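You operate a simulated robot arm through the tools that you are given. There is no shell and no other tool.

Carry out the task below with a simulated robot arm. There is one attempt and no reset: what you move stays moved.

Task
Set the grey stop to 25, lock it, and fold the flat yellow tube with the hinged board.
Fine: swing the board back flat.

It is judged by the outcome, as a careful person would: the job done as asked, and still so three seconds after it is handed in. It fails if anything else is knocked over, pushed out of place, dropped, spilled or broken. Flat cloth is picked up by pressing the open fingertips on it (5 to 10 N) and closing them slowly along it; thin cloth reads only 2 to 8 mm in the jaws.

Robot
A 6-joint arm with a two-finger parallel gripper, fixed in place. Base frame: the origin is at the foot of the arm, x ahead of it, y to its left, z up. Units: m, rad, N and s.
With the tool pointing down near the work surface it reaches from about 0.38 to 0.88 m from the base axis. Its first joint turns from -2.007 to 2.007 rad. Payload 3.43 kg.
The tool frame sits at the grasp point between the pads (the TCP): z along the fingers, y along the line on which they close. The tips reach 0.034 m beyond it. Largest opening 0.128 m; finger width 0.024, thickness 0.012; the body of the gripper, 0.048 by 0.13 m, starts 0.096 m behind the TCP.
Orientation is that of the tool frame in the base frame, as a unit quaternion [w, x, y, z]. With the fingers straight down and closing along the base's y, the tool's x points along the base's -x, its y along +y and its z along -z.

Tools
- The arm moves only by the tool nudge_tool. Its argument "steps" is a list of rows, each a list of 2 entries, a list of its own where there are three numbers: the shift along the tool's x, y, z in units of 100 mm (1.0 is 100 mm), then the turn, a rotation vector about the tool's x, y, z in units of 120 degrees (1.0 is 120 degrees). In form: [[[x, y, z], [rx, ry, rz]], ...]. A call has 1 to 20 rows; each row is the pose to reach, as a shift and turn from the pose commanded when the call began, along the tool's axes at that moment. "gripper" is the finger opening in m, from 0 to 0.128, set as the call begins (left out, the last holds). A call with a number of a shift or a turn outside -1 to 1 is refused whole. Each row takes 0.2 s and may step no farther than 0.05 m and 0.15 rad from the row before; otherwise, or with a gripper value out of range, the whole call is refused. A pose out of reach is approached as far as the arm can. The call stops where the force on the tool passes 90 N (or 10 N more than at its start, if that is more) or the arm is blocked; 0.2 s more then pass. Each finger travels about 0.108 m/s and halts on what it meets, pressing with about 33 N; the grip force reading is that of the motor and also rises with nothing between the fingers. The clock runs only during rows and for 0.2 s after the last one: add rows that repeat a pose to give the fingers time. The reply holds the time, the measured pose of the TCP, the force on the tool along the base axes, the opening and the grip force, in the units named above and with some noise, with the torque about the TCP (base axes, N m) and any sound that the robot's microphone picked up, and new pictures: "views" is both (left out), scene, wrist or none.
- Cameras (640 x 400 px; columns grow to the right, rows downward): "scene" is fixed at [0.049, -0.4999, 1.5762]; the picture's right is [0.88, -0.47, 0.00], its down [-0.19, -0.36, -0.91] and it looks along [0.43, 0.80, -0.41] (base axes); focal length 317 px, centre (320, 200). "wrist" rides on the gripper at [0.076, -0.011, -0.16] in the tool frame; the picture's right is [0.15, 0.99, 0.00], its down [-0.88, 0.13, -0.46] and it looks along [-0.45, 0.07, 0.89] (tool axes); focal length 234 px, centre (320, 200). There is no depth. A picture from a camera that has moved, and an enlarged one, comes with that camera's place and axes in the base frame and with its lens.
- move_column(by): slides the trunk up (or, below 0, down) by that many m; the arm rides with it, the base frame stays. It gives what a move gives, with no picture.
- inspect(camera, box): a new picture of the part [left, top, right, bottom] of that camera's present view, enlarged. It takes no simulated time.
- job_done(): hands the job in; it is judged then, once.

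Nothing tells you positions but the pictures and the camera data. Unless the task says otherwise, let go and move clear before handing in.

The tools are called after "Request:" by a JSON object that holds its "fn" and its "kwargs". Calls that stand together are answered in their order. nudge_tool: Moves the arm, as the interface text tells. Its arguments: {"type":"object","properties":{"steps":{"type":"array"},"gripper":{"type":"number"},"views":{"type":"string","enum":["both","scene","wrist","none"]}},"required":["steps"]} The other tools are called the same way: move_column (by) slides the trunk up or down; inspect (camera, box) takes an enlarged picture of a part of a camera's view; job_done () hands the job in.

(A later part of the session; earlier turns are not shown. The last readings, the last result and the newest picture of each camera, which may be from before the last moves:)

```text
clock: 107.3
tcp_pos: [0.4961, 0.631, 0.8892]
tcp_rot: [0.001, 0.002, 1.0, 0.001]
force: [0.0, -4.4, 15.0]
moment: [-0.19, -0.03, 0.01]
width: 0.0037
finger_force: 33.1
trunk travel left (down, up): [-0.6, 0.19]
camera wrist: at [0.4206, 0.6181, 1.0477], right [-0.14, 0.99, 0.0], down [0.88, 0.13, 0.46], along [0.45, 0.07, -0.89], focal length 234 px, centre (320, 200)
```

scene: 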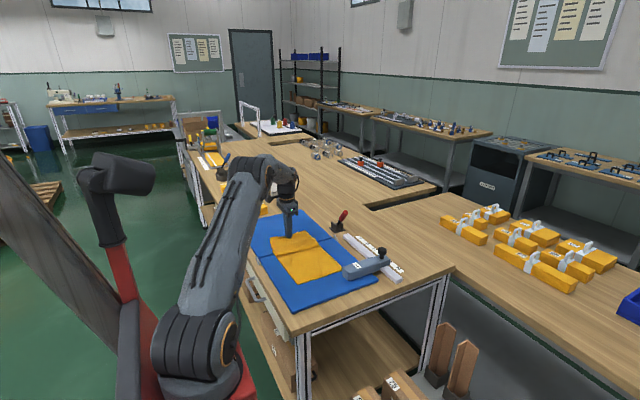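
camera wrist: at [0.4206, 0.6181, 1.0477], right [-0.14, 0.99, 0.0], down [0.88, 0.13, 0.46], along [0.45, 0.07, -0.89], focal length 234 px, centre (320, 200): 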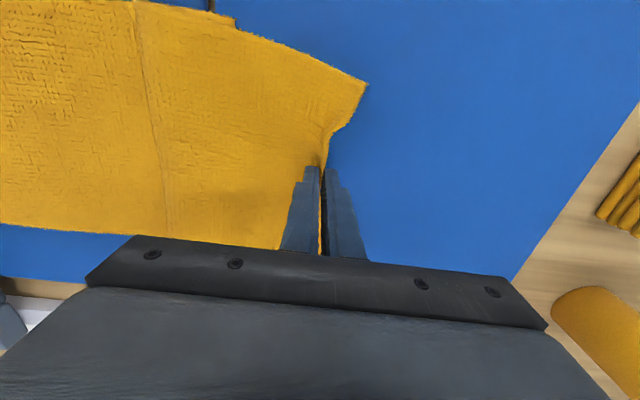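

The jaws read 3.7 mm with force, so the cloth is held. I'll lift the free edge gently and check that only the flap comes up.

Request:
{"fn": "nudge_tool", "kwargs": {"steps": [[[0, 0, -0.15], [0, 0, 0]], [[0, 0, -0.3], [0, 0, 0]], [[0, -0.03, -0.55], [0, 0, 0]], [[0, -0.06, -0.8], [0, 0, 0]], [[0, -0.2, -1.0], [0, 0, 0]]], "views": "both"}}

Request:
{"fn": "inspect", "kwargs": {"camera": "scene", "box": [220, 170, 400, 310]}}

```text
clock: 108.5
tcp_pos: [0.4955, 0.612, 0.9869]
tcp_rot: [-0.001, 0.001, 1.0, 0.001]
force: [0.2, 0.9, 0.3]
moment: [-0.02, -0.01, -0.02]
width: 0.0036
finger_force: 32.7
trunk travel left (down, up): [-0.6, 0.19]
camera wrist: at [0.42, 0.5994, 1.1468], right [-0.14, 0.99, 0.0], down [0.88, 0.13, 0.46], along [0.45, 0.07, -0.89], focal length 234 px, centre (320, 200)
```

scene: 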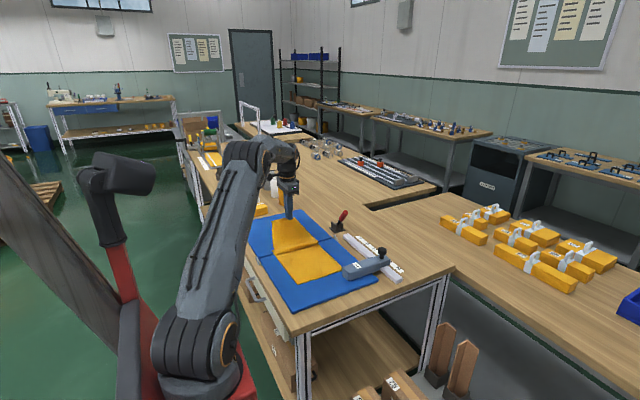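
wrist: 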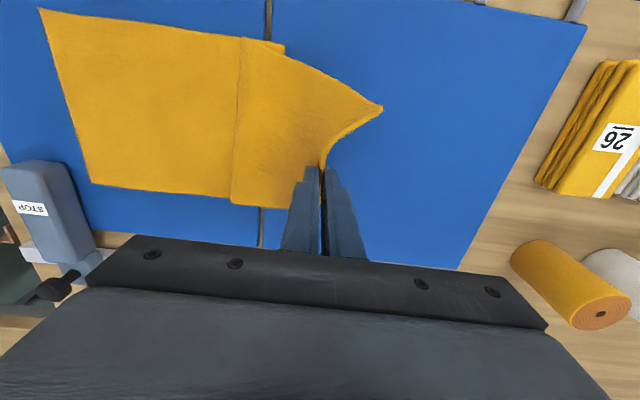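

```text
2.86 times, centred on (310, 240) of scene
camera zoom: at [0.049, -0.4999, 1.5762], right [0.88, -0.47, 0.0], down [-0.19, -0.36, -0.91], along [0.43, 0.8, -0.41], focal length 906 px, centre (349, 86)
```

zoom: 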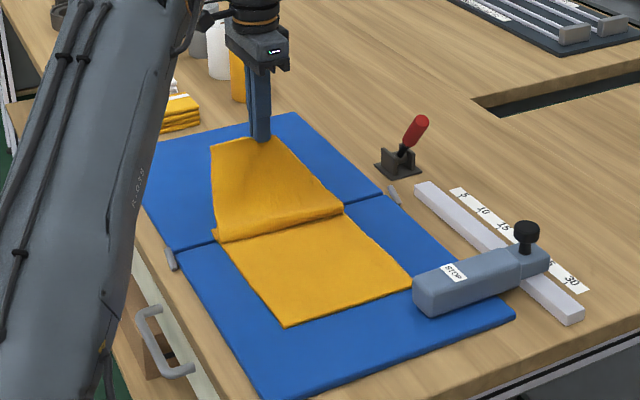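

The flap lifts cleanly while the near half stays flat. I'll carry the edge over the hinge line in an arc.

Request:
{"fn": "nudge_tool", "kwargs": {"steps": [[[0, -0.2, -0.3], [0, 0, 0]], [[0, -0.45, -0.55], [0, 0, 0]], [[0, -0.75, -0.7], [0, 0, 0]], [[0, -1.0, -0.8], [0, 0, 0]]], "views": "scene"}}

Request:
{"fn": "inspect", "kwargs": {"camera": "scene", "box": [220, 150, 400, 310]}}

```text
clock: 109.5
tcp_pos: [0.4955, 0.5137, 1.0692]
tcp_rot: [0.0, 0.001, 1.0, 0.001]
force: [0.4, 0.6, -0.7]
moment: [-0.01, -0.01, -0.01]
width: 0.0038
finger_force: 32.9
trunk travel left (down, up): [-0.6, 0.19]
```

scene: 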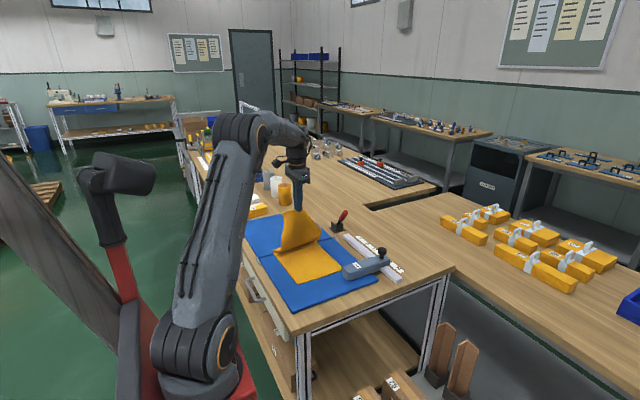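

```text
2.50 times, centred on (310, 230) of scene
camera zoom: at [0.049, -0.4999, 1.5762], right [0.88, -0.47, 0.0], down [-0.19, -0.36, -0.91], along [0.43, 0.8, -0.41], focal length 793 px, centre (345, 125)
```

zoom: 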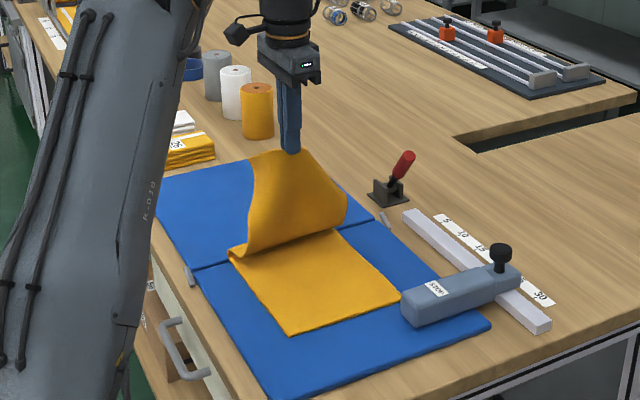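

Request:
{"fn": "nudge_tool", "kwargs": {"steps": [[[0, -0.117, -0.34], [0, 0, 0]], [[0, -0.475, -0.24], [0, 0, 0]], [[0, -0.817, -0.08], [0, 0, 0]], [[0, -0.973, 0.02], [0, 0, 0]]], "views": "scene"}}

Request:
{"fn": "inspect", "kwargs": {"camera": "scene", "box": [220, 150, 400, 310]}}

```text
clock: 110.5
tcp_pos: [0.4937, 0.4159, 1.0674]
tcp_rot: [0.0, 0.001, 1.0, 0.0]
force: [0.3, -0.3, 0.5]
moment: [0.0, -0.03, 0.02]
width: 0.0038
finger_force: 33.0
trunk travel left (down, up): [-0.6, 0.19]
```

scene: 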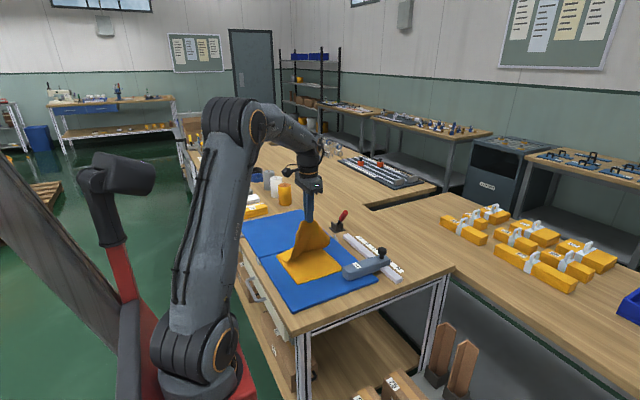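

```text
2.50 times, centred on (310, 230) of scene
camera zoom: at [0.049, -0.4999, 1.5762], right [0.88, -0.47, 0.0], down [-0.19, -0.36, -0.91], along [0.43, 0.8, -0.41], focal length 793 px, centre (345, 125)
```

zoom: 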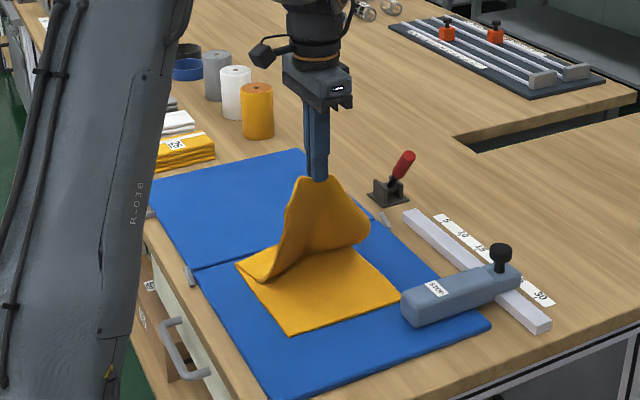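

Request:
{"fn": "nudge_tool", "kwargs": {"steps": [[[0, -0.17, 0.147], [0, 0, 0]], [[0, -0.339, 0.294], [0, 0, 0]], [[0, -0.48, 0.47], [0, 0, 0]], [[0, -0.61, 0.653], [0, 0, 0]], [[0, -0.76, 0.955], [0, 0, 0]]], "views": "both"}}

Request:
{"fn": "inspect", "kwargs": {"camera": "scene", "box": [220, 150, 400, 310]}}

```text
clock: 111.7
tcp_pos: [0.493, 0.339, 0.9682]
tcp_rot: [0.0, 0.001, 1.0, 0.001]
force: [0.3, 0.8, -0.1]
moment: [0.01, -0.01, 0.0]
width: 0.0037
finger_force: 32.9
trunk travel left (down, up): [-0.6, 0.19]
camera wrist: at [0.4178, 0.3264, 1.1271], right [-0.14, 0.99, 0.0], down [0.88, 0.13, 0.46], along [0.45, 0.07, -0.89], focal length 234 px, centre (320, 200)
```

scene: 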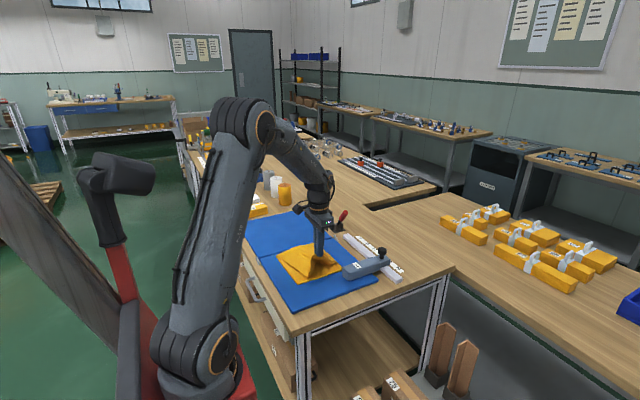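
wrist: 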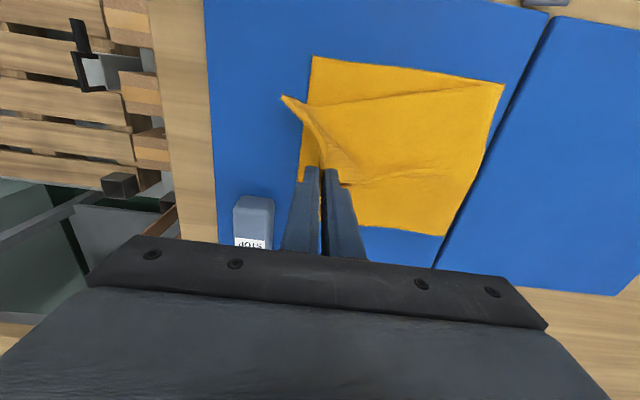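

```text
2.50 times, centred on (310, 230) of scene
camera zoom: at [0.049, -0.4999, 1.5762], right [0.88, -0.47, 0.0], down [-0.19, -0.36, -0.91], along [0.43, 0.8, -0.41], focal length 793 px, centre (345, 125)
```

zoom: 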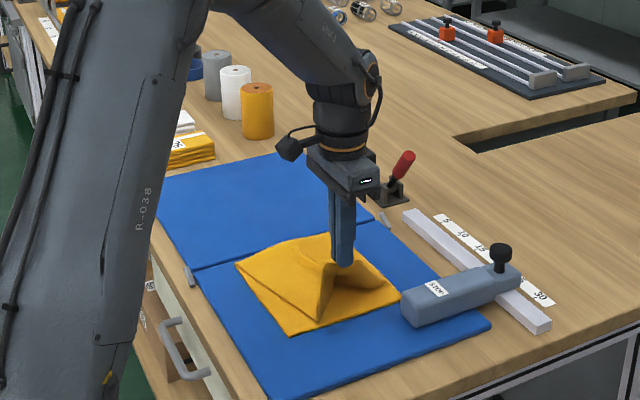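

The flap is over. The crease sits around y ≈ 0.52, slightly short of the hinge line, so I'll lay the free edge at y ≈ 0.303 and let the slack ease the crease out to the hinge.

Request:
{"fn": "nudge_tool", "kwargs": {"steps": [[[0, -0.15, 0.25], [0, 0, 0]], [[0, -0.28, 0.5], [0, 0, 0]], [[0, -0.36, 0.66], [0, 0, 0]], [[0, -0.36, 0.72], [0, 0, 0]]], "views": "both"}}

Request:
{"fn": "inspect", "kwargs": {"camera": "scene", "box": [220, 150, 400, 310]}}

```text
clock: 112.7
tcp_pos: [0.4929, 0.3014, 0.897]
tcp_rot: [0.001, 0.001, 1.0, 0.001]
force: [0.5, -0.1, 1.8]
moment: [0.02, 0.03, -0.04]
width: 0.0035
finger_force: 33.1
trunk travel left (down, up): [-0.6, 0.19]
camera wrist: at [0.4174, 0.2892, 1.0565], right [-0.14, 0.99, 0.0], down [0.88, 0.13, 0.46], along [0.45, 0.07, -0.89], focal length 234 px, centre (320, 200)
```

scene: 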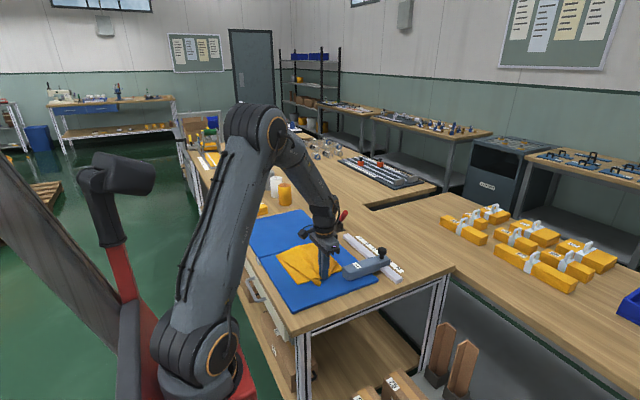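
wrist: 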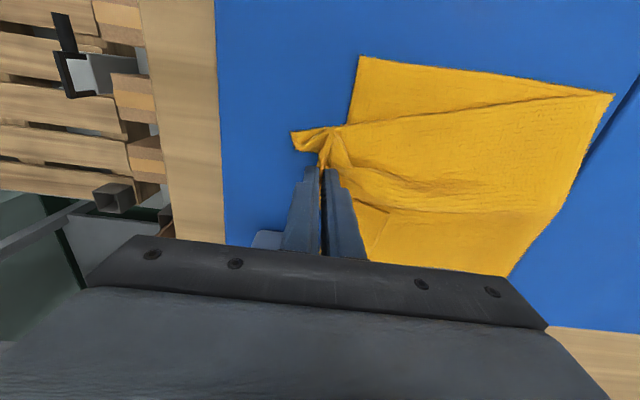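

```text
2.50 times, centred on (310, 230) of scene
camera zoom: at [0.049, -0.4999, 1.5762], right [0.88, -0.47, 0.0], down [-0.19, -0.36, -0.91], along [0.43, 0.8, -0.41], focal length 793 px, centre (345, 125)
```

zoom: 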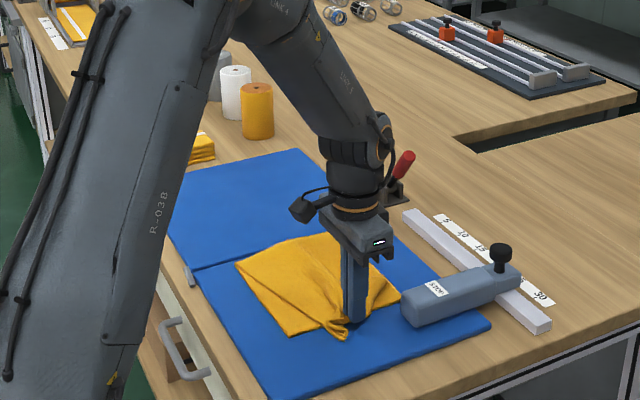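

The free edge has gathered toward the pinch and the corners have turned in. I'll release here, rise, and see how it settles before spreading the corners.

Request:
{"fn": "nudge_tool", "kwargs": {"steps": [[[0, 0, 0], [0, 0, 0]], [[0, 0, 0], [0, 0, 0]]], "gripper": 0.012, "views": "none"}}

Request:
{"fn": "nudge_tool", "kwargs": {"steps": [[[0, 0, -0.2], [0, 0, 0]], [[0, 0, -0.5], [0, 0, 0]], [[0, 0, -1.0], [0, 0, 0]]], "gripper": 0.03, "views": "none"}}

Request:
{"fn": "nudge_tool", "kwargs": {"steps": [[[0.3, 0.3, -0.3], [0, 0, 0]], [[0.6, 0.6, -0.6], [0, 0, 0]], [[0.8, 0.9, -0.9], [0, 0, 0]]], "views": "both"}}

Request:
{"fn": "inspect", "kwargs": {"camera": "wrist", "box": [140, 40, 460, 260]}}

Request:
{"fn": "inspect", "kwargs": {"camera": "scene", "box": [240, 200, 400, 310]}}

```text
clock: 113.3
tcp_pos: [0.4936, 0.3033, 0.8962]
tcp_rot: [0.0, 0.0, 1.0, 0.001]
force: [0.2, -0.3, 0.6]
moment: [0.04, -0.02, 0.01]
width: 0.0118
finger_force: 0.1
trunk travel left (down, up): [-0.6, 0.19]
```

```text
clock: 114.1
tcp_pos: [0.4984, 0.3027, 0.9968]
tcp_rot: [0.0, 0.001, 1.0, 0.001]
force: [-0.6, 0.1, -0.2]
moment: [-0.04, 0.0, 0.0]
width: 0.03
finger_force: 0.0
trunk travel left (down, up): [-0.6, 0.19]
```

```text
refused: row 1 steps farther than a row can; nothing moved
```

```text
1.82 times, centred on (300, 150) of wrist
camera zoom: at [0.4226, 0.2898, 1.1563], right [-0.14, 0.99, 0.0], down [0.88, 0.13, 0.46], along [0.45, 0.07, -0.89], focal length 426 px, centre (356, 291)
```

zoom: 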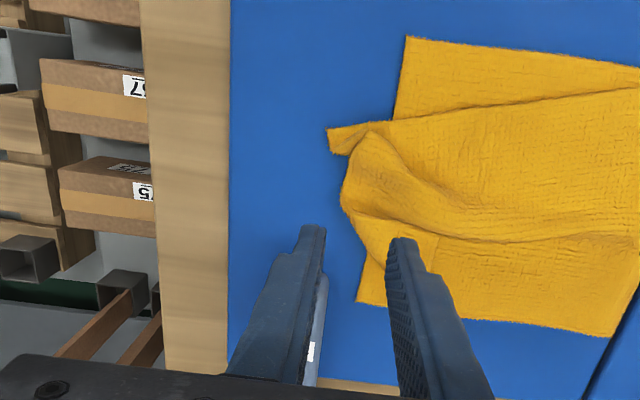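

```text
3.64 times, centred on (320, 255) of scene
camera zoom: at [0.049, -0.4999, 1.5762], right [0.88, -0.47, 0.0], down [-0.19, -0.36, -0.91], along [0.43, 0.8, -0.41], focal length 1153 px, centre (320, 0)
```

zoom: 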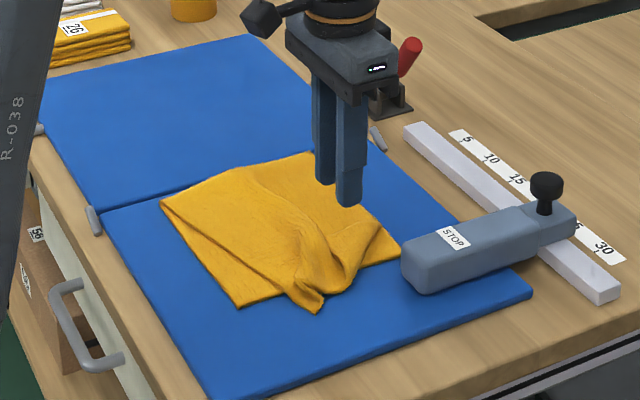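

Request:
{"fn": "nudge_tool", "kwargs": {"steps": [[[0.2, 0.22, -0.22], [0, 0, 0]], [[0.4, 0.45, -0.45], [0, 0, 0]], [[0.6, 0.67, -0.67], [0, 0, 0]], [[0.8, 0.9, -0.9], [0, 0, 0]]], "views": "wrist"}}

Request:
{"fn": "inspect", "kwargs": {"camera": "wrist", "box": [180, 60, 480, 260]}}

```text
clock: 115.1
tcp_pos: [0.417, 0.3916, 1.0898]
tcp_rot: [0.0, 0.002, 1.0, 0.001]
force: [0.3, -0.3, -0.4]
moment: [-0.01, 0.05, -0.01]
width: 0.03
finger_force: 0.1
trunk travel left (down, up): [-0.6, 0.19]
camera wrist: at [0.3413, 0.3787, 1.2485], right [-0.14, 0.99, 0.0], down [0.88, 0.13, 0.46], along [0.45, 0.07, -0.89], focal length 234 px, centre (320, 200)
```

wrist: 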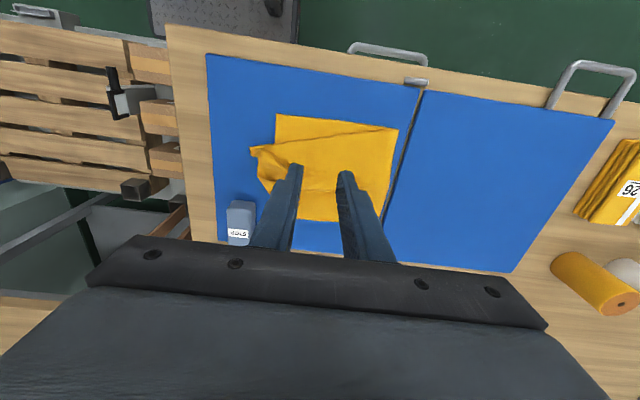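

```text
2.00 times, centred on (330, 160) of wrist
camera zoom: at [0.3413, 0.3787, 1.2485], right [-0.14, 0.99, 0.0], down [0.88, 0.13, 0.46], along [0.45, 0.07, -0.89], focal length 468 px, centre (300, 280)
```

zoom: 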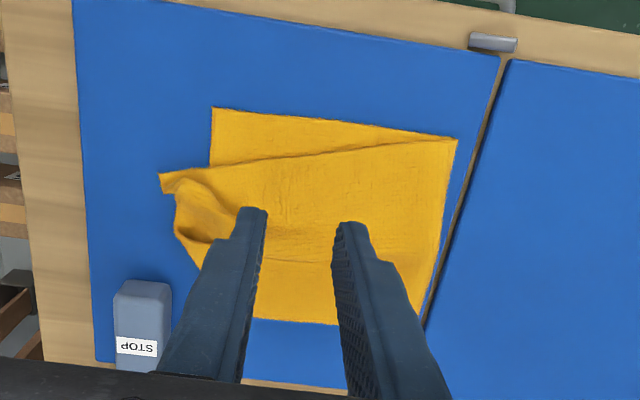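

I'll look closer at the turned-in corners.

Request:
{"fn": "nudge_tool", "kwargs": {"steps": [[[-0.17, -0.3, 0.35], [0, 0, 0]], [[-0.34, -0.6, 0.7], [0, 0, 0]]], "views": "wrist"}}

Request:
{"fn": "inspect", "kwargs": {"camera": "wrist", "box": [220, 90, 420, 230]}}

```text
clock: 115.7
tcp_pos: [0.4502, 0.3316, 1.0177]
tcp_rot: [0.001, 0.001, 1.0, 0.0]
force: [-0.1, -0.2, 0.0]
moment: [-0.01, -0.04, 0.01]
width: 0.0297
finger_force: 0.0
trunk travel left (down, up): [-0.6, 0.19]
camera wrist: at [0.3738, 0.3193, 1.1768], right [-0.14, 0.99, 0.0], down [0.88, 0.13, 0.46], along [0.45, 0.07, -0.89], focal length 234 px, centre (320, 200)
```

wrist: 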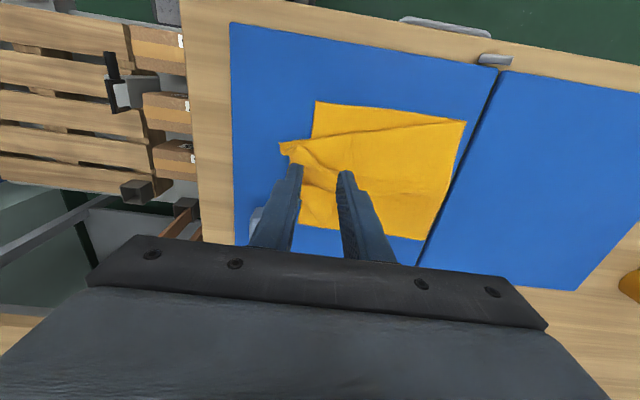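

```text
2.86 times, centred on (320, 160) of wrist
camera zoom: at [0.3738, 0.3193, 1.1768], right [-0.14, 0.99, 0.0], down [0.88, 0.13, 0.46], along [0.45, 0.07, -0.89], focal length 669 px, centre (320, 314)
```

zoom: 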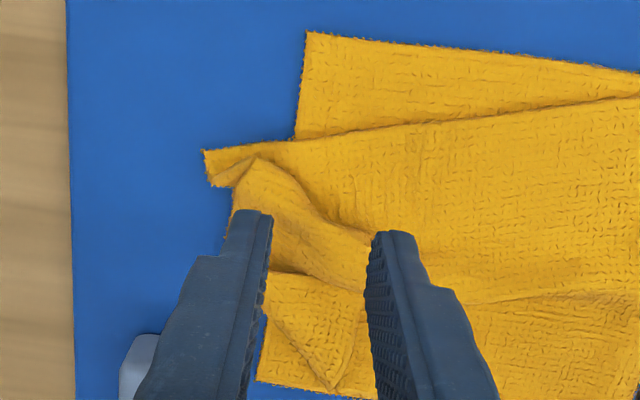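

The left corner tab is near (0.457, 0.277) and the right corner is turned back near (0.58, 0.36). I'll pick the left corner and draw it out to its place near (0.40, 0.297).

Request:
{"fn": "nudge_tool", "kwargs": {"steps": [[[-0.05, -0.2, 0.3], [0, 0, 0]], [[-0.1, -0.4, 0.6], [0, 0, 0]], [[-0.14, -0.53, 0.9], [0, 0, 0]]], "gripper": 0.03, "views": "wrist"}}

Request:
{"fn": "inspect", "kwargs": {"camera": "wrist", "box": [220, 80, 440, 240]}}

```text
clock: 116.5
tcp_pos: [0.462, 0.2821, 0.9258]
tcp_rot: [0.0, 0.0, 1.0, 0.001]
force: [0.0, -0.8, 0.0]
moment: [0.02, -0.03, 0.05]
width: 0.0299
finger_force: 0.1
trunk travel left (down, up): [-0.6, 0.19]
camera wrist: at [0.3858, 0.2684, 1.0857], right [-0.14, 0.99, 0.0], down [0.88, 0.13, 0.46], along [0.45, 0.07, -0.89], focal length 234 px, centre (320, 200)
```

wrist: 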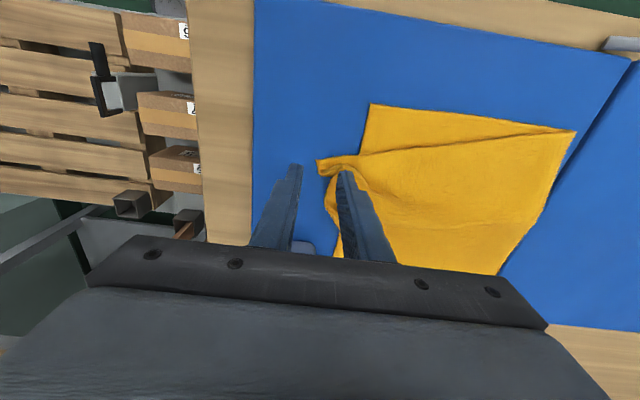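

```text
2.50 times, centred on (330, 160) of wrist
camera zoom: at [0.3858, 0.2684, 1.0857], right [-0.14, 0.99, 0.0], down [0.88, 0.13, 0.46], along [0.45, 0.07, -0.89], focal length 585 px, centre (295, 300)
```

zoom: 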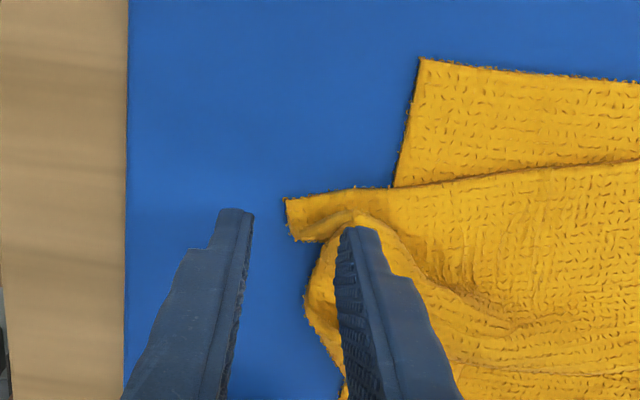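

Request:
{"fn": "nudge_tool", "kwargs": {"steps": [[[0, -0.02, 0.15], [0, 0, 0]], [[0, -0.02, 0.28], [0, 0, 0]], [[0, -0.02, 0.34], [0, 0, 0]]], "views": "none"}}

Request:
{"fn": "nudge_tool", "kwargs": {"steps": [[[0, 0, 0.03], [0, 0, 0]], [[0, 0, 0.05], [0, 0, 0]]], "views": "none"}}

```text
clock: 117.3
tcp_pos: [0.4627, 0.277, 0.8949]
tcp_rot: [0.001, 0.001, 1.0, 0.002]
force: [0.1, 0.9, 4.8]
moment: [0.13, 0.02, 0.03]
width: 0.0305
finger_force: 0.3
trunk travel left (down, up): [-0.6, 0.19]
```

```text
clock: 117.9
tcp_pos: [0.4618, 0.2781, 0.8908]
tcp_rot: [0.002, 0.0, 1.0, 0.002]
force: [-11.0, 0.3, 44.6]
moment: [1.14, 0.13, 0.22]
width: 0.0302
finger_force: 0.1
trunk travel left (down, up): [-0.6, 0.19]
```

Request:
{"fn": "nudge_tool", "kwargs": {"steps": [[[0, 0, -0.035], [0, 0, 0]]], "gripper": 0.022, "views": "none"}}

Request:
{"fn": "nudge_tool", "kwargs": {"steps": [[[0, 0, 0], [0, 0, 0]]], "gripper": 0.014, "views": "none"}}

Request:
{"fn": "nudge_tool", "kwargs": {"steps": [[[0, 0, 0], [0, 0, 0]]], "gripper": 0.007, "views": "none"}}

Request:
{"fn": "nudge_tool", "kwargs": {"steps": [[[0, 0, 0], [0, 0, 0]], [[0, 0, 0], [0, 0, 0]]], "gripper": 0.0, "views": "wrist"}}

Request:
{"fn": "inspect", "kwargs": {"camera": "wrist", "box": [220, 80, 440, 240]}}

```text
clock: 118.3
tcp_pos: [0.4623, 0.2772, 0.8921]
tcp_rot: [0.001, 0.002, 1.0, 0.001]
force: [1.4, 6.5, 22.4]
moment: [0.67, -0.15, 0.02]
width: 0.0258
finger_force: 3.0
trunk travel left (down, up): [-0.6, 0.19]
```

```text
clock: 118.7
tcp_pos: [0.4617, 0.2772, 0.8915]
tcp_rot: [0.001, 0.001, 1.0, 0.001]
force: [2.7, 4.5, 17.8]
moment: [0.45, -0.19, -0.05]
width: 0.017
finger_force: 2.7
trunk travel left (down, up): [-0.6, 0.19]
```

```text
clock: 119.1
tcp_pos: [0.4622, 0.2759, 0.8919]
tcp_rot: [0.0, 0.001, 1.0, 0.001]
force: [2.0, -3.7, 18.1]
moment: [0.12, -0.08, -0.05]
width: 0.0053
finger_force: 0.0
trunk travel left (down, up): [-0.6, 0.19]
```

```text
clock: 119.7
tcp_pos: [0.4633, 0.2764, 0.8917]
tcp_rot: [0.001, 0.001, 1.0, 0.001]
force: [-0.8, 4.7, 16.5]
moment: [0.24, -0.03, 0.03]
width: 0.0
finger_force: 32.9
trunk travel left (down, up): [-0.6, 0.19]
camera wrist: at [0.3864, 0.2644, 1.0511], right [-0.14, 0.99, 0.0], down [0.88, 0.13, 0.46], along [0.45, 0.07, -0.89], focal length 234 px, centre (320, 200)
```

wrist: 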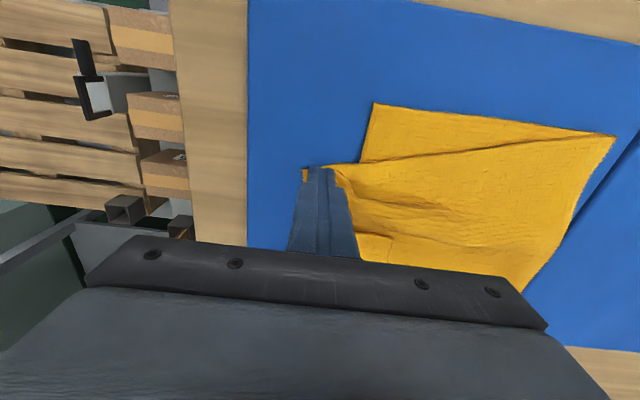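

```text
2.50 times, centred on (330, 160) of wrist
camera zoom: at [0.3864, 0.2644, 1.0511], right [-0.14, 0.99, 0.0], down [0.88, 0.13, 0.46], along [0.45, 0.07, -0.89], focal length 585 px, centre (295, 300)
```

zoom: 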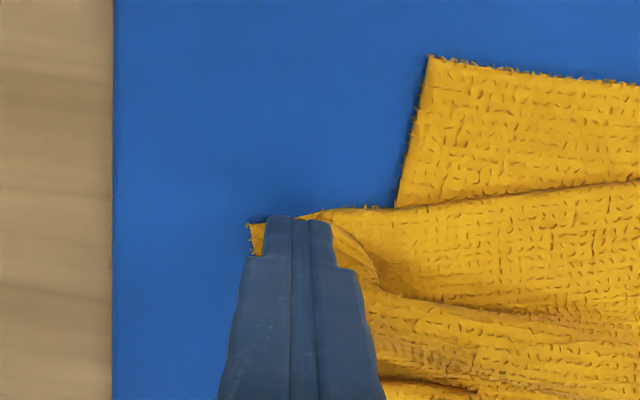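

The jaws closed empty on top of the tab, but the tips are pressing on the corner. I'll try sliding it outward under the fingertips.

Request:
{"fn": "nudge_tool", "kwargs": {"steps": [[[0.1, 0.02, 0], [0, 0, 0]], [[0.2, 0.05, 0], [0, 0, 0]], [[0.3, 0.08, 0], [0, 0, 0]]], "views": "wrist"}}

Request:
{"fn": "inspect", "kwargs": {"camera": "wrist", "box": [220, 80, 440, 240]}}

```text
clock: 120.5
tcp_pos: [0.4316, 0.2843, 0.8928]
tcp_rot: [0.0, 0.001, 1.0, 0.001]
force: [2.0, -2.0, 10.9]
moment: [0.04, -0.11, 0.0]
width: 0.0
finger_force: 33.0
trunk travel left (down, up): [-0.6, 0.19]
camera wrist: at [0.3562, 0.2719, 1.0516], right [-0.14, 0.99, 0.0], down [0.88, 0.13, 0.46], along [0.45, 0.07, -0.89], focal length 234 px, centre (320, 200)
```

wrist: 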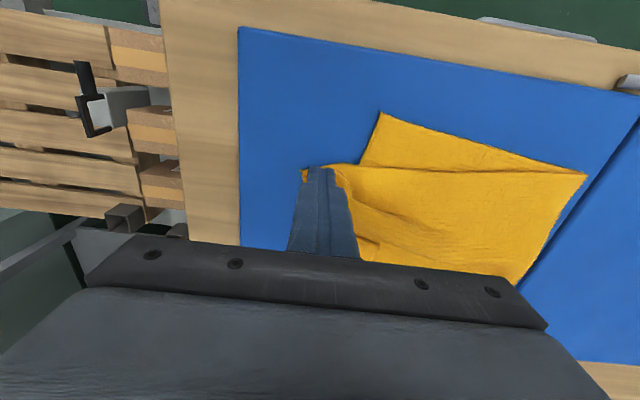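

```text
2.50 times, centred on (330, 160) of wrist
camera zoom: at [0.3562, 0.2719, 1.0516], right [-0.14, 0.99, 0.0], down [0.88, 0.13, 0.46], along [0.45, 0.07, -0.89], focal length 585 px, centre (295, 300)
```

zoom: 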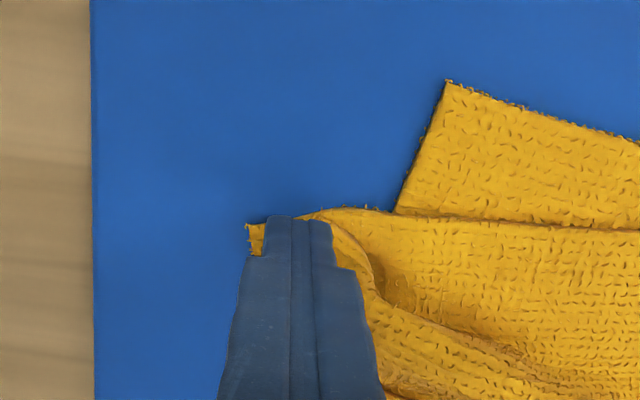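

The corner follows the fingertips, but the bottom layer is shearing with it. I'll lift off and take stock from above.

Request:
{"fn": "nudge_tool", "kwargs": {"steps": [[[0, 0, -0.3], [0, 0, 0]], [[0, 0, -0.7], [0, 0, 0]], [[0, 0, -1.0], [0, 0, 0]]], "views": "none"}}

Request:
{"fn": "nudge_tool", "kwargs": {"steps": [[[-0.1, 0.35, -0.3], [0, 0, 0]], [[-0.2, 0.7, -0.6], [0, 0, 0]], [[-0.2, 1.0, -0.9], [0, 0, 0]]], "views": "none"}}

Request:
{"fn": "nudge_tool", "kwargs": {"steps": [[[0.1, 0.3, -0.3], [0, 0, 0]], [[0.2, 0.5, -0.5], [0, 0, 0]]], "views": "both"}}

Request:
{"fn": "inspect", "kwargs": {"camera": "wrist", "box": [140, 60, 400, 240]}}

Request:
{"fn": "inspect", "kwargs": {"camera": "scene", "box": [240, 200, 400, 310]}}

```text
clock: 121.3
tcp_pos: [0.4321, 0.2862, 0.991]
tcp_rot: [0.0, 0.001, 1.0, 0.001]
force: [0.5, -0.4, 0.2]
moment: [-0.04, 0.03, -0.04]
width: 0.0
finger_force: 33.1
trunk travel left (down, up): [-0.6, 0.19]
```

```text
clock: 122.1
tcp_pos: [0.454, 0.3863, 1.0805]
tcp_rot: [0.0, 0.001, 1.0, 0.002]
force: [0.2, -0.7, -1.2]
moment: [0.07, 0.01, 0.03]
width: 0.0002
finger_force: 33.3
trunk travel left (down, up): [-0.6, 0.19]
```

```text
clock: 122.7
tcp_pos: [0.4319, 0.4368, 1.1293]
tcp_rot: [-0.001, 0.002, 1.0, 0.001]
force: [0.0, 0.6, -0.2]
moment: [0.02, 0.05, 0.03]
width: 0.0
finger_force: 33.2
trunk travel left (down, up): [-0.6, 0.19]
camera wrist: at [0.3561, 0.4239, 1.2888], right [-0.14, 0.99, 0.0], down [0.88, 0.13, 0.46], along [0.45, 0.07, -0.89], focal length 234 px, centre (320, 200)
```

scene: 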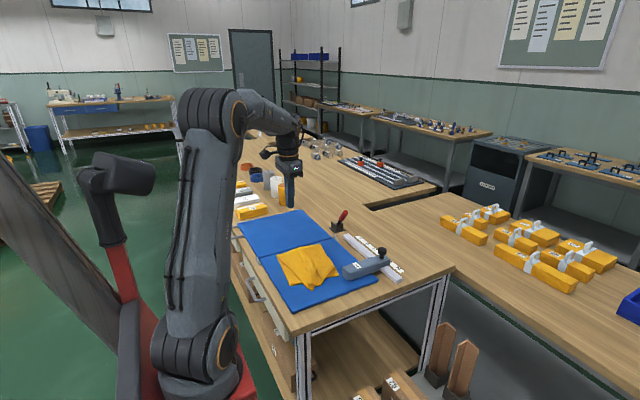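
wrist: 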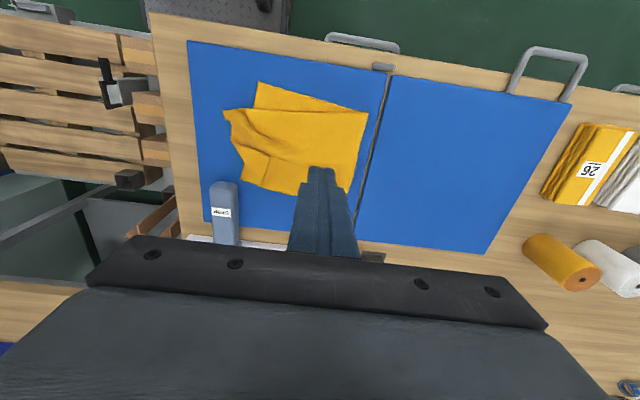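

```text
2.22 times, centred on (270, 150) of wrist
camera zoom: at [0.3561, 0.4239, 1.2888], right [-0.14, 0.99, 0.0], down [0.88, 0.13, 0.46], along [0.45, 0.07, -0.89], focal length 520 px, centre (431, 311)
```

zoom: 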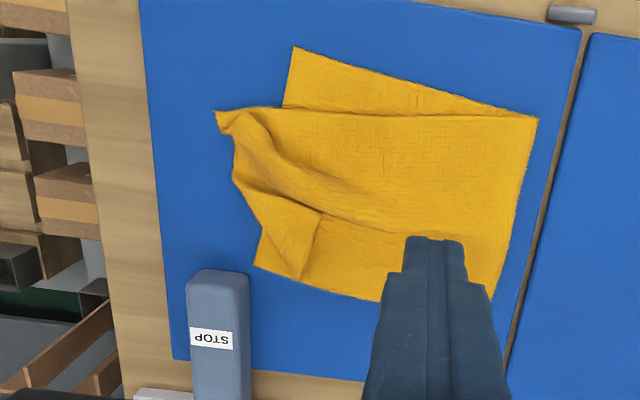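

```text
3.64 times, centred on (320, 255) of scene
camera zoom: at [0.049, -0.4999, 1.5762], right [0.88, -0.47, 0.0], down [-0.19, -0.36, -0.91], along [0.43, 0.8, -0.41], focal length 1153 px, centre (320, 0)
```

zoom: 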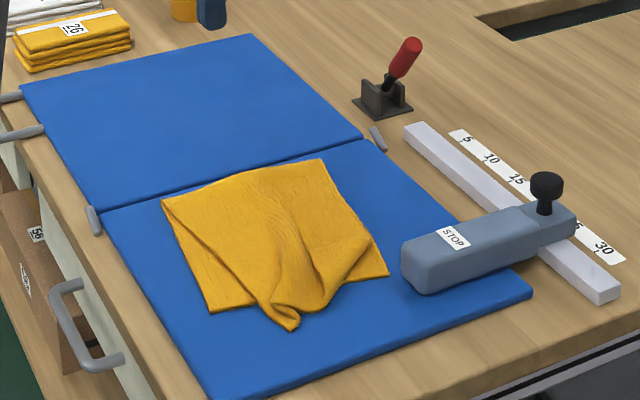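

The flap is skewed, with its right corner turned back near (0.56, 0.334). I'll press lightly on that corner and ease it outward and toward the stop side.

Request:
{"fn": "nudge_tool", "kwargs": {"steps": [[[-0.3, -0.25, 0.3], [0, 0, 0]], [[-0.6, -0.5, 0.5], [0, 0, 0]], [[-0.9, -0.7, 0.7], [0, 0, 0]], [[-1.0, -0.9, 1.0], [0, 0, 0]]], "views": "none"}}

Request:
{"fn": "nudge_tool", "kwargs": {"steps": [[[-0.1, 0, 0.3], [0, 0, 0]], [[-0.18, 0, 0.6], [0, 0, 0]], [[-0.18, 0, 0.9], [0, 0, 0]]], "views": "wrist"}}

Request:
{"fn": "inspect", "kwargs": {"camera": "wrist", "box": [220, 80, 440, 240]}}

```text
clock: 123.7
tcp_pos: [0.5324, 0.341, 1.0289]
tcp_rot: [-0.001, 0.001, 1.0, 0.001]
force: [0.0, 0.5, 0.0]
moment: [0.01, -0.02, 0.02]
width: 0.0
finger_force: 32.6
trunk travel left (down, up): [-0.6, 0.19]
```

```text
clock: 124.5
tcp_pos: [0.5518, 0.344, 0.9434]
tcp_rot: [0.001, 0.001, 1.0, 0.001]
force: [0.7, -0.4, 0.3]
moment: [-0.02, -0.03, 0.02]
width: 0.0002
finger_force: 32.9
trunk travel left (down, up): [-0.6, 0.19]
camera wrist: at [0.4761, 0.3316, 1.1017], right [-0.14, 0.99, 0.0], down [0.88, 0.13, 0.46], along [0.45, 0.07, -0.89], focal length 234 px, centre (320, 200)
```

wrist: 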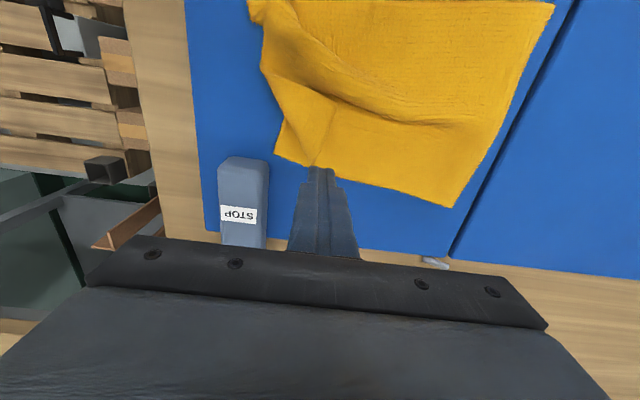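

```text
2.50 times, centred on (330, 160) of wrist
camera zoom: at [0.4761, 0.3316, 1.1017], right [-0.14, 0.99, 0.0], down [0.88, 0.13, 0.46], along [0.45, 0.07, -0.89], focal length 585 px, centre (295, 300)
```

zoom: 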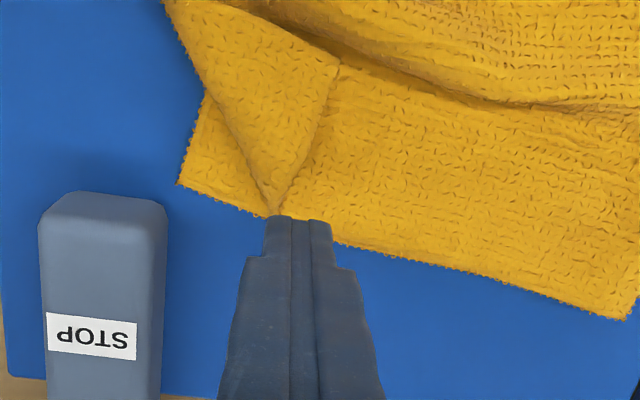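

Dragging here would pull both layers. I'll instead re-pick the flap at its free edge where it lies on bare board, near (0.478, 0.279), so that I hold only the top layer.

Request:
{"fn": "nudge_tool", "kwargs": {"steps": [[[0.25, -0.22, -0.05], [0, 0, 0]], [[0.5, -0.44, 0], [0, 0, 0]], [[0.74, -0.66, 0.1], [0, 0, 0]]], "gripper": 0.03, "views": "wrist"}}

Request:
{"fn": "inspect", "kwargs": {"camera": "wrist", "box": [220, 80, 440, 240]}}

```text
clock: 125.3
tcp_pos: [0.477, 0.2803, 0.9303]
tcp_rot: [0.001, 0.001, 1.0, 0.001]
force: [-0.2, -0.2, -0.8]
moment: [0.0, 0.0, -0.03]
width: 0.0299
finger_force: 0.1
trunk travel left (down, up): [-0.6, 0.19]
camera wrist: at [0.4017, 0.2676, 1.0893], right [-0.14, 0.99, 0.0], down [0.88, 0.13, 0.46], along [0.45, 0.07, -0.89], focal length 234 px, centre (320, 200)
```

wrist: 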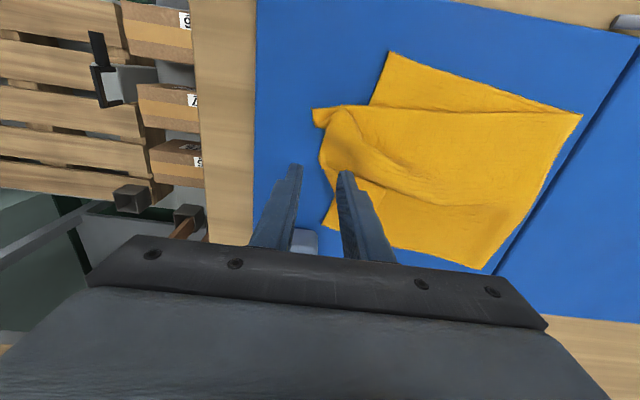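

```text
2.50 times, centred on (330, 160) of wrist
camera zoom: at [0.4017, 0.2676, 1.0893], right [-0.14, 0.99, 0.0], down [0.88, 0.13, 0.46], along [0.45, 0.07, -0.89], focal length 585 px, centre (295, 300)
```

zoom: 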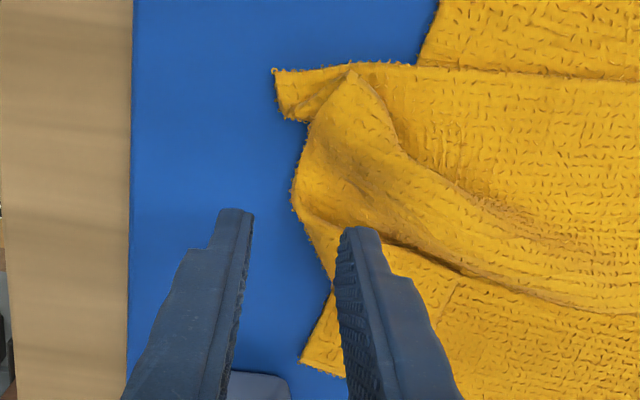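

Request:
{"fn": "nudge_tool", "kwargs": {"steps": [[[0, 0, 0.15], [0, 0, 0]], [[0, 0, 0.28], [0, 0, 0]], [[0, 0, 0.34], [0, 0, 0]]], "views": "none"}}

Request:
{"fn": "nudge_tool", "kwargs": {"steps": [[[0, 0, 0.02], [0, 0, 0]]], "views": "none"}}

```text
clock: 126.1
tcp_pos: [0.4768, 0.2785, 0.8969]
tcp_rot: [0.0, 0.001, 1.0, 0.001]
force: [-0.3, -0.2, 0.6]
moment: [0.03, 0.03, 0.02]
width: 0.0299
finger_force: 0.0
trunk travel left (down, up): [-0.6, 0.19]
```

```text
clock: 126.5
tcp_pos: [0.4762, 0.2793, 0.8963]
tcp_rot: [0.001, 0.001, 1.0, 0.001]
force: [1.1, -0.1, 0.3]
moment: [0.0, 0.0, -0.02]
width: 0.0301
finger_force: 0.2
trunk travel left (down, up): [-0.6, 0.19]
```

Request:
{"fn": "nudge_tool", "kwargs": {"steps": [[[0, 0, 0.03], [0, 0, 0]], [[0, 0, 0.05], [0, 0, 0]]], "views": "none"}}

Request:
{"fn": "nudge_tool", "kwargs": {"steps": [[[0, 0, 0.015], [0, 0, 0]]], "views": "none"}}

```text
clock: 127.1
tcp_pos: [0.4765, 0.2796, 0.891]
tcp_rot: [0.0, 0.001, 1.0, 0.0]
force: [0.5, -0.3, 9.8]
moment: [0.22, -0.13, 0.01]
width: 0.0297
finger_force: 0.1
trunk travel left (down, up): [-0.6, 0.19]
```

```text
clock: 127.5
tcp_pos: [0.4783, 0.2796, 0.8918]
tcp_rot: [0.001, 0.001, 1.0, 0.001]
force: [-5.4, -0.1, 20.5]
moment: [0.49, -0.01, 0.11]
width: 0.0299
finger_force: 0.1
trunk travel left (down, up): [-0.6, 0.19]
```

Request:
{"fn": "nudge_tool", "kwargs": {"steps": [[[0, 0, -0.015], [0, 0, 0]]], "gripper": 0.024, "views": "none"}}

Request:
{"fn": "nudge_tool", "kwargs": {"steps": [[[0, 0, 0], [0, 0, 0]]], "gripper": 0.018, "views": "none"}}

Request:
{"fn": "nudge_tool", "kwargs": {"steps": [[[0, 0, 0], [0, 0, 0]]], "gripper": 0.012, "views": "none"}}

Request:
{"fn": "nudge_tool", "kwargs": {"steps": [[[0, 0, 0], [0, 0, 0]]], "gripper": 0.006, "views": "none"}}

Request:
{"fn": "nudge_tool", "kwargs": {"steps": [[[0, 0, 0], [0, 0, 0]], [[0, 0, 0], [0, 0, 0]]], "gripper": 0.0, "views": "wrist"}}

```text
clock: 127.9
tcp_pos: [0.4777, 0.2773, 0.8921]
tcp_rot: [0.0, 0.001, 1.0, 0.001]
force: [-0.3, 2.7, 7.8]
moment: [0.29, -0.09, 0.01]
width: 0.0256
finger_force: 0.9
trunk travel left (down, up): [-0.6, 0.19]
```

```text
clock: 128.3
tcp_pos: [0.4772, 0.2779, 0.8922]
tcp_rot: [0.0, 0.001, 1.0, 0.001]
force: [1.4, 2.0, 7.7]
moment: [0.22, -0.1, 0.01]
width: 0.0193
finger_force: 1.0
trunk travel left (down, up): [-0.6, 0.19]
```

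```text
clock: 128.7
tcp_pos: [0.4777, 0.2778, 0.8917]
tcp_rot: [0.001, 0.001, 1.0, 0.0]
force: [-0.2, -2.0, 3.8]
moment: [0.03, -0.04, -0.01]
width: 0.0114
finger_force: 0.0
trunk travel left (down, up): [-0.6, 0.19]
```

```text
clock: 129.1
tcp_pos: [0.477, 0.2785, 0.8917]
tcp_rot: [0.0, 0.001, 1.0, 0.001]
force: [-0.2, -1.1, 4.3]
moment: [0.04, -0.06, -0.03]
width: 0.0062
finger_force: 0.3
trunk travel left (down, up): [-0.6, 0.19]
```

```text
clock: 129.7
tcp_pos: [0.4779, 0.278, 0.8924]
tcp_rot: [0.0, 0.001, 1.0, 0.001]
force: [-0.4, 0.7, 3.1]
moment: [0.01, -0.01, 0.03]
width: 0.0025
finger_force: 33.4
trunk travel left (down, up): [-0.6, 0.19]
camera wrist: at [0.4017, 0.2659, 1.0509], right [-0.14, 0.99, 0.0], down [0.88, 0.13, 0.46], along [0.45, 0.07, -0.89], focal length 234 px, centre (320, 200)
```

wrist: 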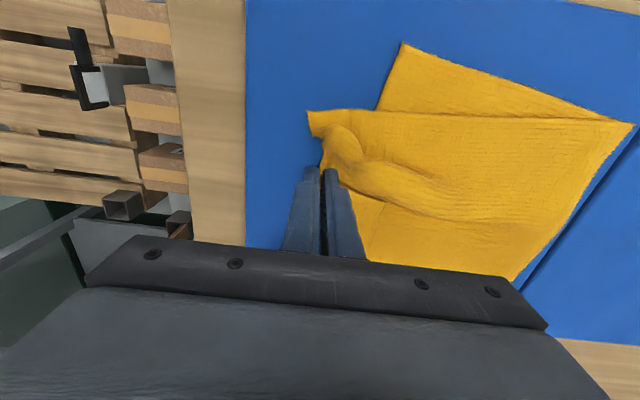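

Jaws read 2.5 mm, so only the top layer is held. I'll carry the flap back to the far panel and redo the fold corner by corner so it lies square.

Request:
{"fn": "nudge_tool", "kwargs": {"steps": [[[0, 0.08, -0.35], [0, 0, 0]], [[0, 0.2, -0.7], [0, 0, 0]], [[0, 0.45, -1.0], [0, 0, 0]]], "views": "scene"}}

Request:
{"fn": "nudge_tool", "kwargs": {"steps": [[[-0.03, 0.3, -0.35], [0, 0, 0]], [[-0.06, 0.65, -0.65], [0, 0, 0]], [[-0.1, 1.0, -0.85], [0, 0, 0]]], "views": "none"}}

Request:
{"fn": "nudge_tool", "kwargs": {"steps": [[[-0.03, 0.35, -0.12], [0, 0, 0]], [[-0.05, 0.7, -0.17], [0, 0, 0]], [[-0.07, 1.0, -0.12], [0, 0, 0]]], "views": "scene"}}

Request:
{"fn": "inspect", "kwargs": {"camera": "scene", "box": [220, 150, 400, 310]}}

```text
clock: 130.5
tcp_pos: [0.4757, 0.3232, 0.9911]
tcp_rot: [0.0, 0.001, 1.0, 0.002]
force: [0.7, 0.0, -0.6]
moment: [-0.02, 0.01, 0.02]
width: 0.0028
finger_force: 32.7
trunk travel left (down, up): [-0.6, 0.19]
```

scene: 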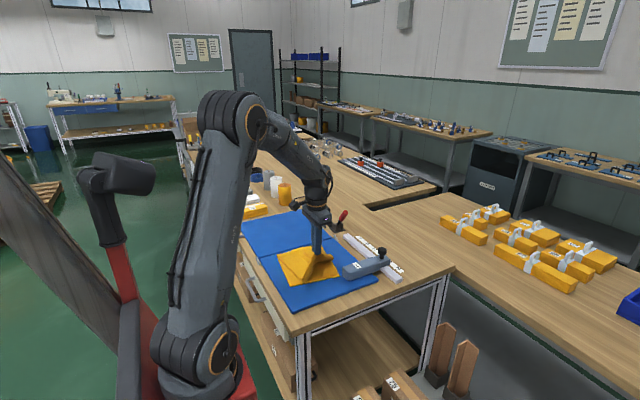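

```text
clock: 131.3
tcp_pos: [0.485, 0.4219, 1.0776]
tcp_rot: [0.0, 0.001, 1.0, 0.0]
force: [0.2, 0.9, -0.2]
moment: [0.01, 0.04, -0.03]
width: 0.0025
finger_force: 32.8
trunk travel left (down, up): [-0.6, 0.19]
```

```text
clock: 132.1
tcp_pos: [0.4948, 0.522, 1.0894]
tcp_rot: [0.0, 0.002, 1.0, 0.001]
force: [0.0, -0.5, 0.6]
moment: [0.01, 0.03, -0.01]
width: 0.0025
finger_force: 32.9
trunk travel left (down, up): [-0.6, 0.19]
```

scene: 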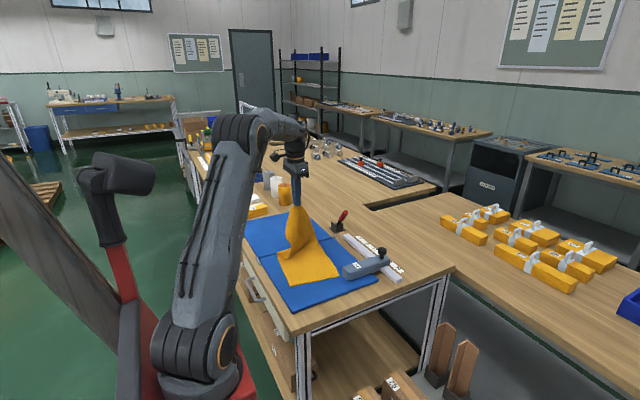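

```text
2.50 times, centred on (310, 230) of scene
camera zoom: at [0.049, -0.4999, 1.5762], right [0.88, -0.47, 0.0], down [-0.19, -0.36, -0.91], along [0.43, 0.8, -0.41], focal length 793 px, centre (345, 125)
```

zoom: 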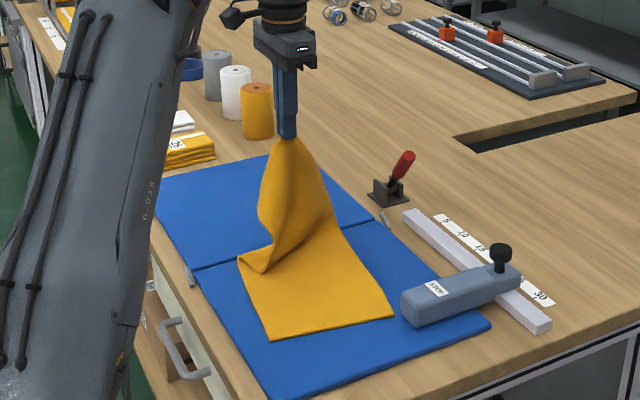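

Request:
{"fn": "nudge_tool", "kwargs": {"steps": [[[0, 0.35, 0.15], [0, 0, 0]], [[0, 0.65, 0.45], [0, 0, 0]], [[0, 0.85, 0.8], [0, 0, 0]], [[0, 0.95, 1.0], [0, 0, 0]]], "views": "none"}}

Request:
{"fn": "nudge_tool", "kwargs": {"steps": [[[0, 0.22, 0.35], [0, 0, 0]], [[0, 0.4, 0.65], [0, 0, 0]], [[0, 0.55, 0.83], [0, 0, 0]], [[0, 0.65, 0.9], [0, 0, 0]]], "views": "both"}}

Request:
{"fn": "inspect", "kwargs": {"camera": "scene", "box": [220, 150, 400, 310]}}

```text
clock: 133.1
tcp_pos: [0.4926, 0.6191, 0.988]
tcp_rot: [0.001, 0.002, 1.0, 0.001]
force: [0.4, -1.2, -1.2]
moment: [0.0, 0.03, 0.02]
width: 0.0024
finger_force: 32.7
trunk travel left (down, up): [-0.6, 0.19]
```

```text
clock: 134.1
tcp_pos: [0.495, 0.6825, 0.8996]
tcp_rot: [0.0, 0.001, 1.0, 0.001]
force: [-0.4, -0.8, 1.2]
moment: [-0.02, 0.01, -0.01]
width: 0.0024
finger_force: 33.4
trunk travel left (down, up): [-0.6, 0.19]
camera wrist: at [0.4191, 0.6705, 1.0583], right [-0.14, 0.99, 0.0], down [0.88, 0.13, 0.46], along [0.45, 0.07, -0.89], focal length 234 px, centre (320, 200)
```

scene: 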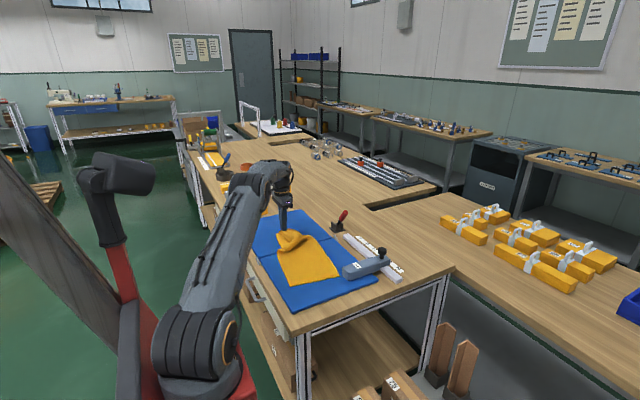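
wrist: 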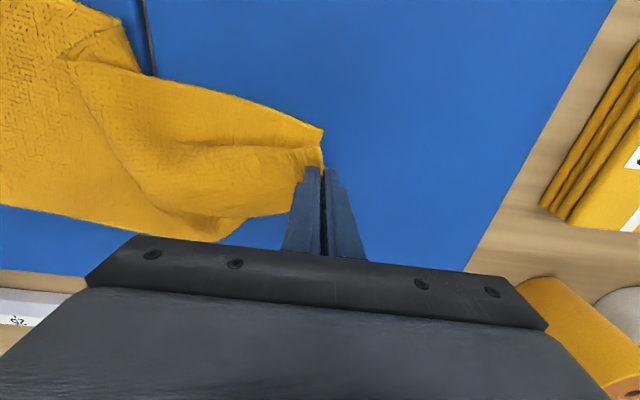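

```text
2.50 times, centred on (310, 230) of scene
camera zoom: at [0.049, -0.4999, 1.5762], right [0.88, -0.47, 0.0], down [-0.19, -0.36, -0.91], along [0.43, 0.8, -0.41], focal length 793 px, centre (345, 125)
```

zoom: 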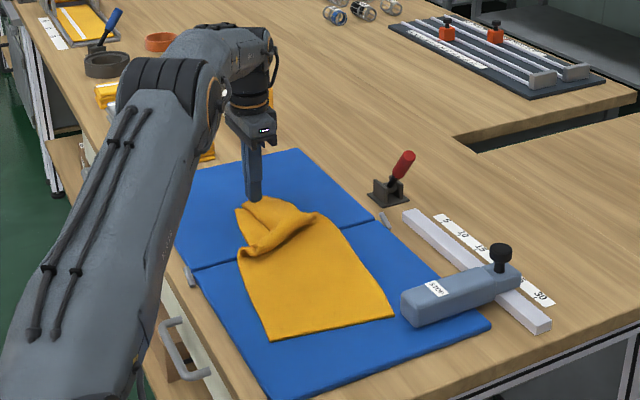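

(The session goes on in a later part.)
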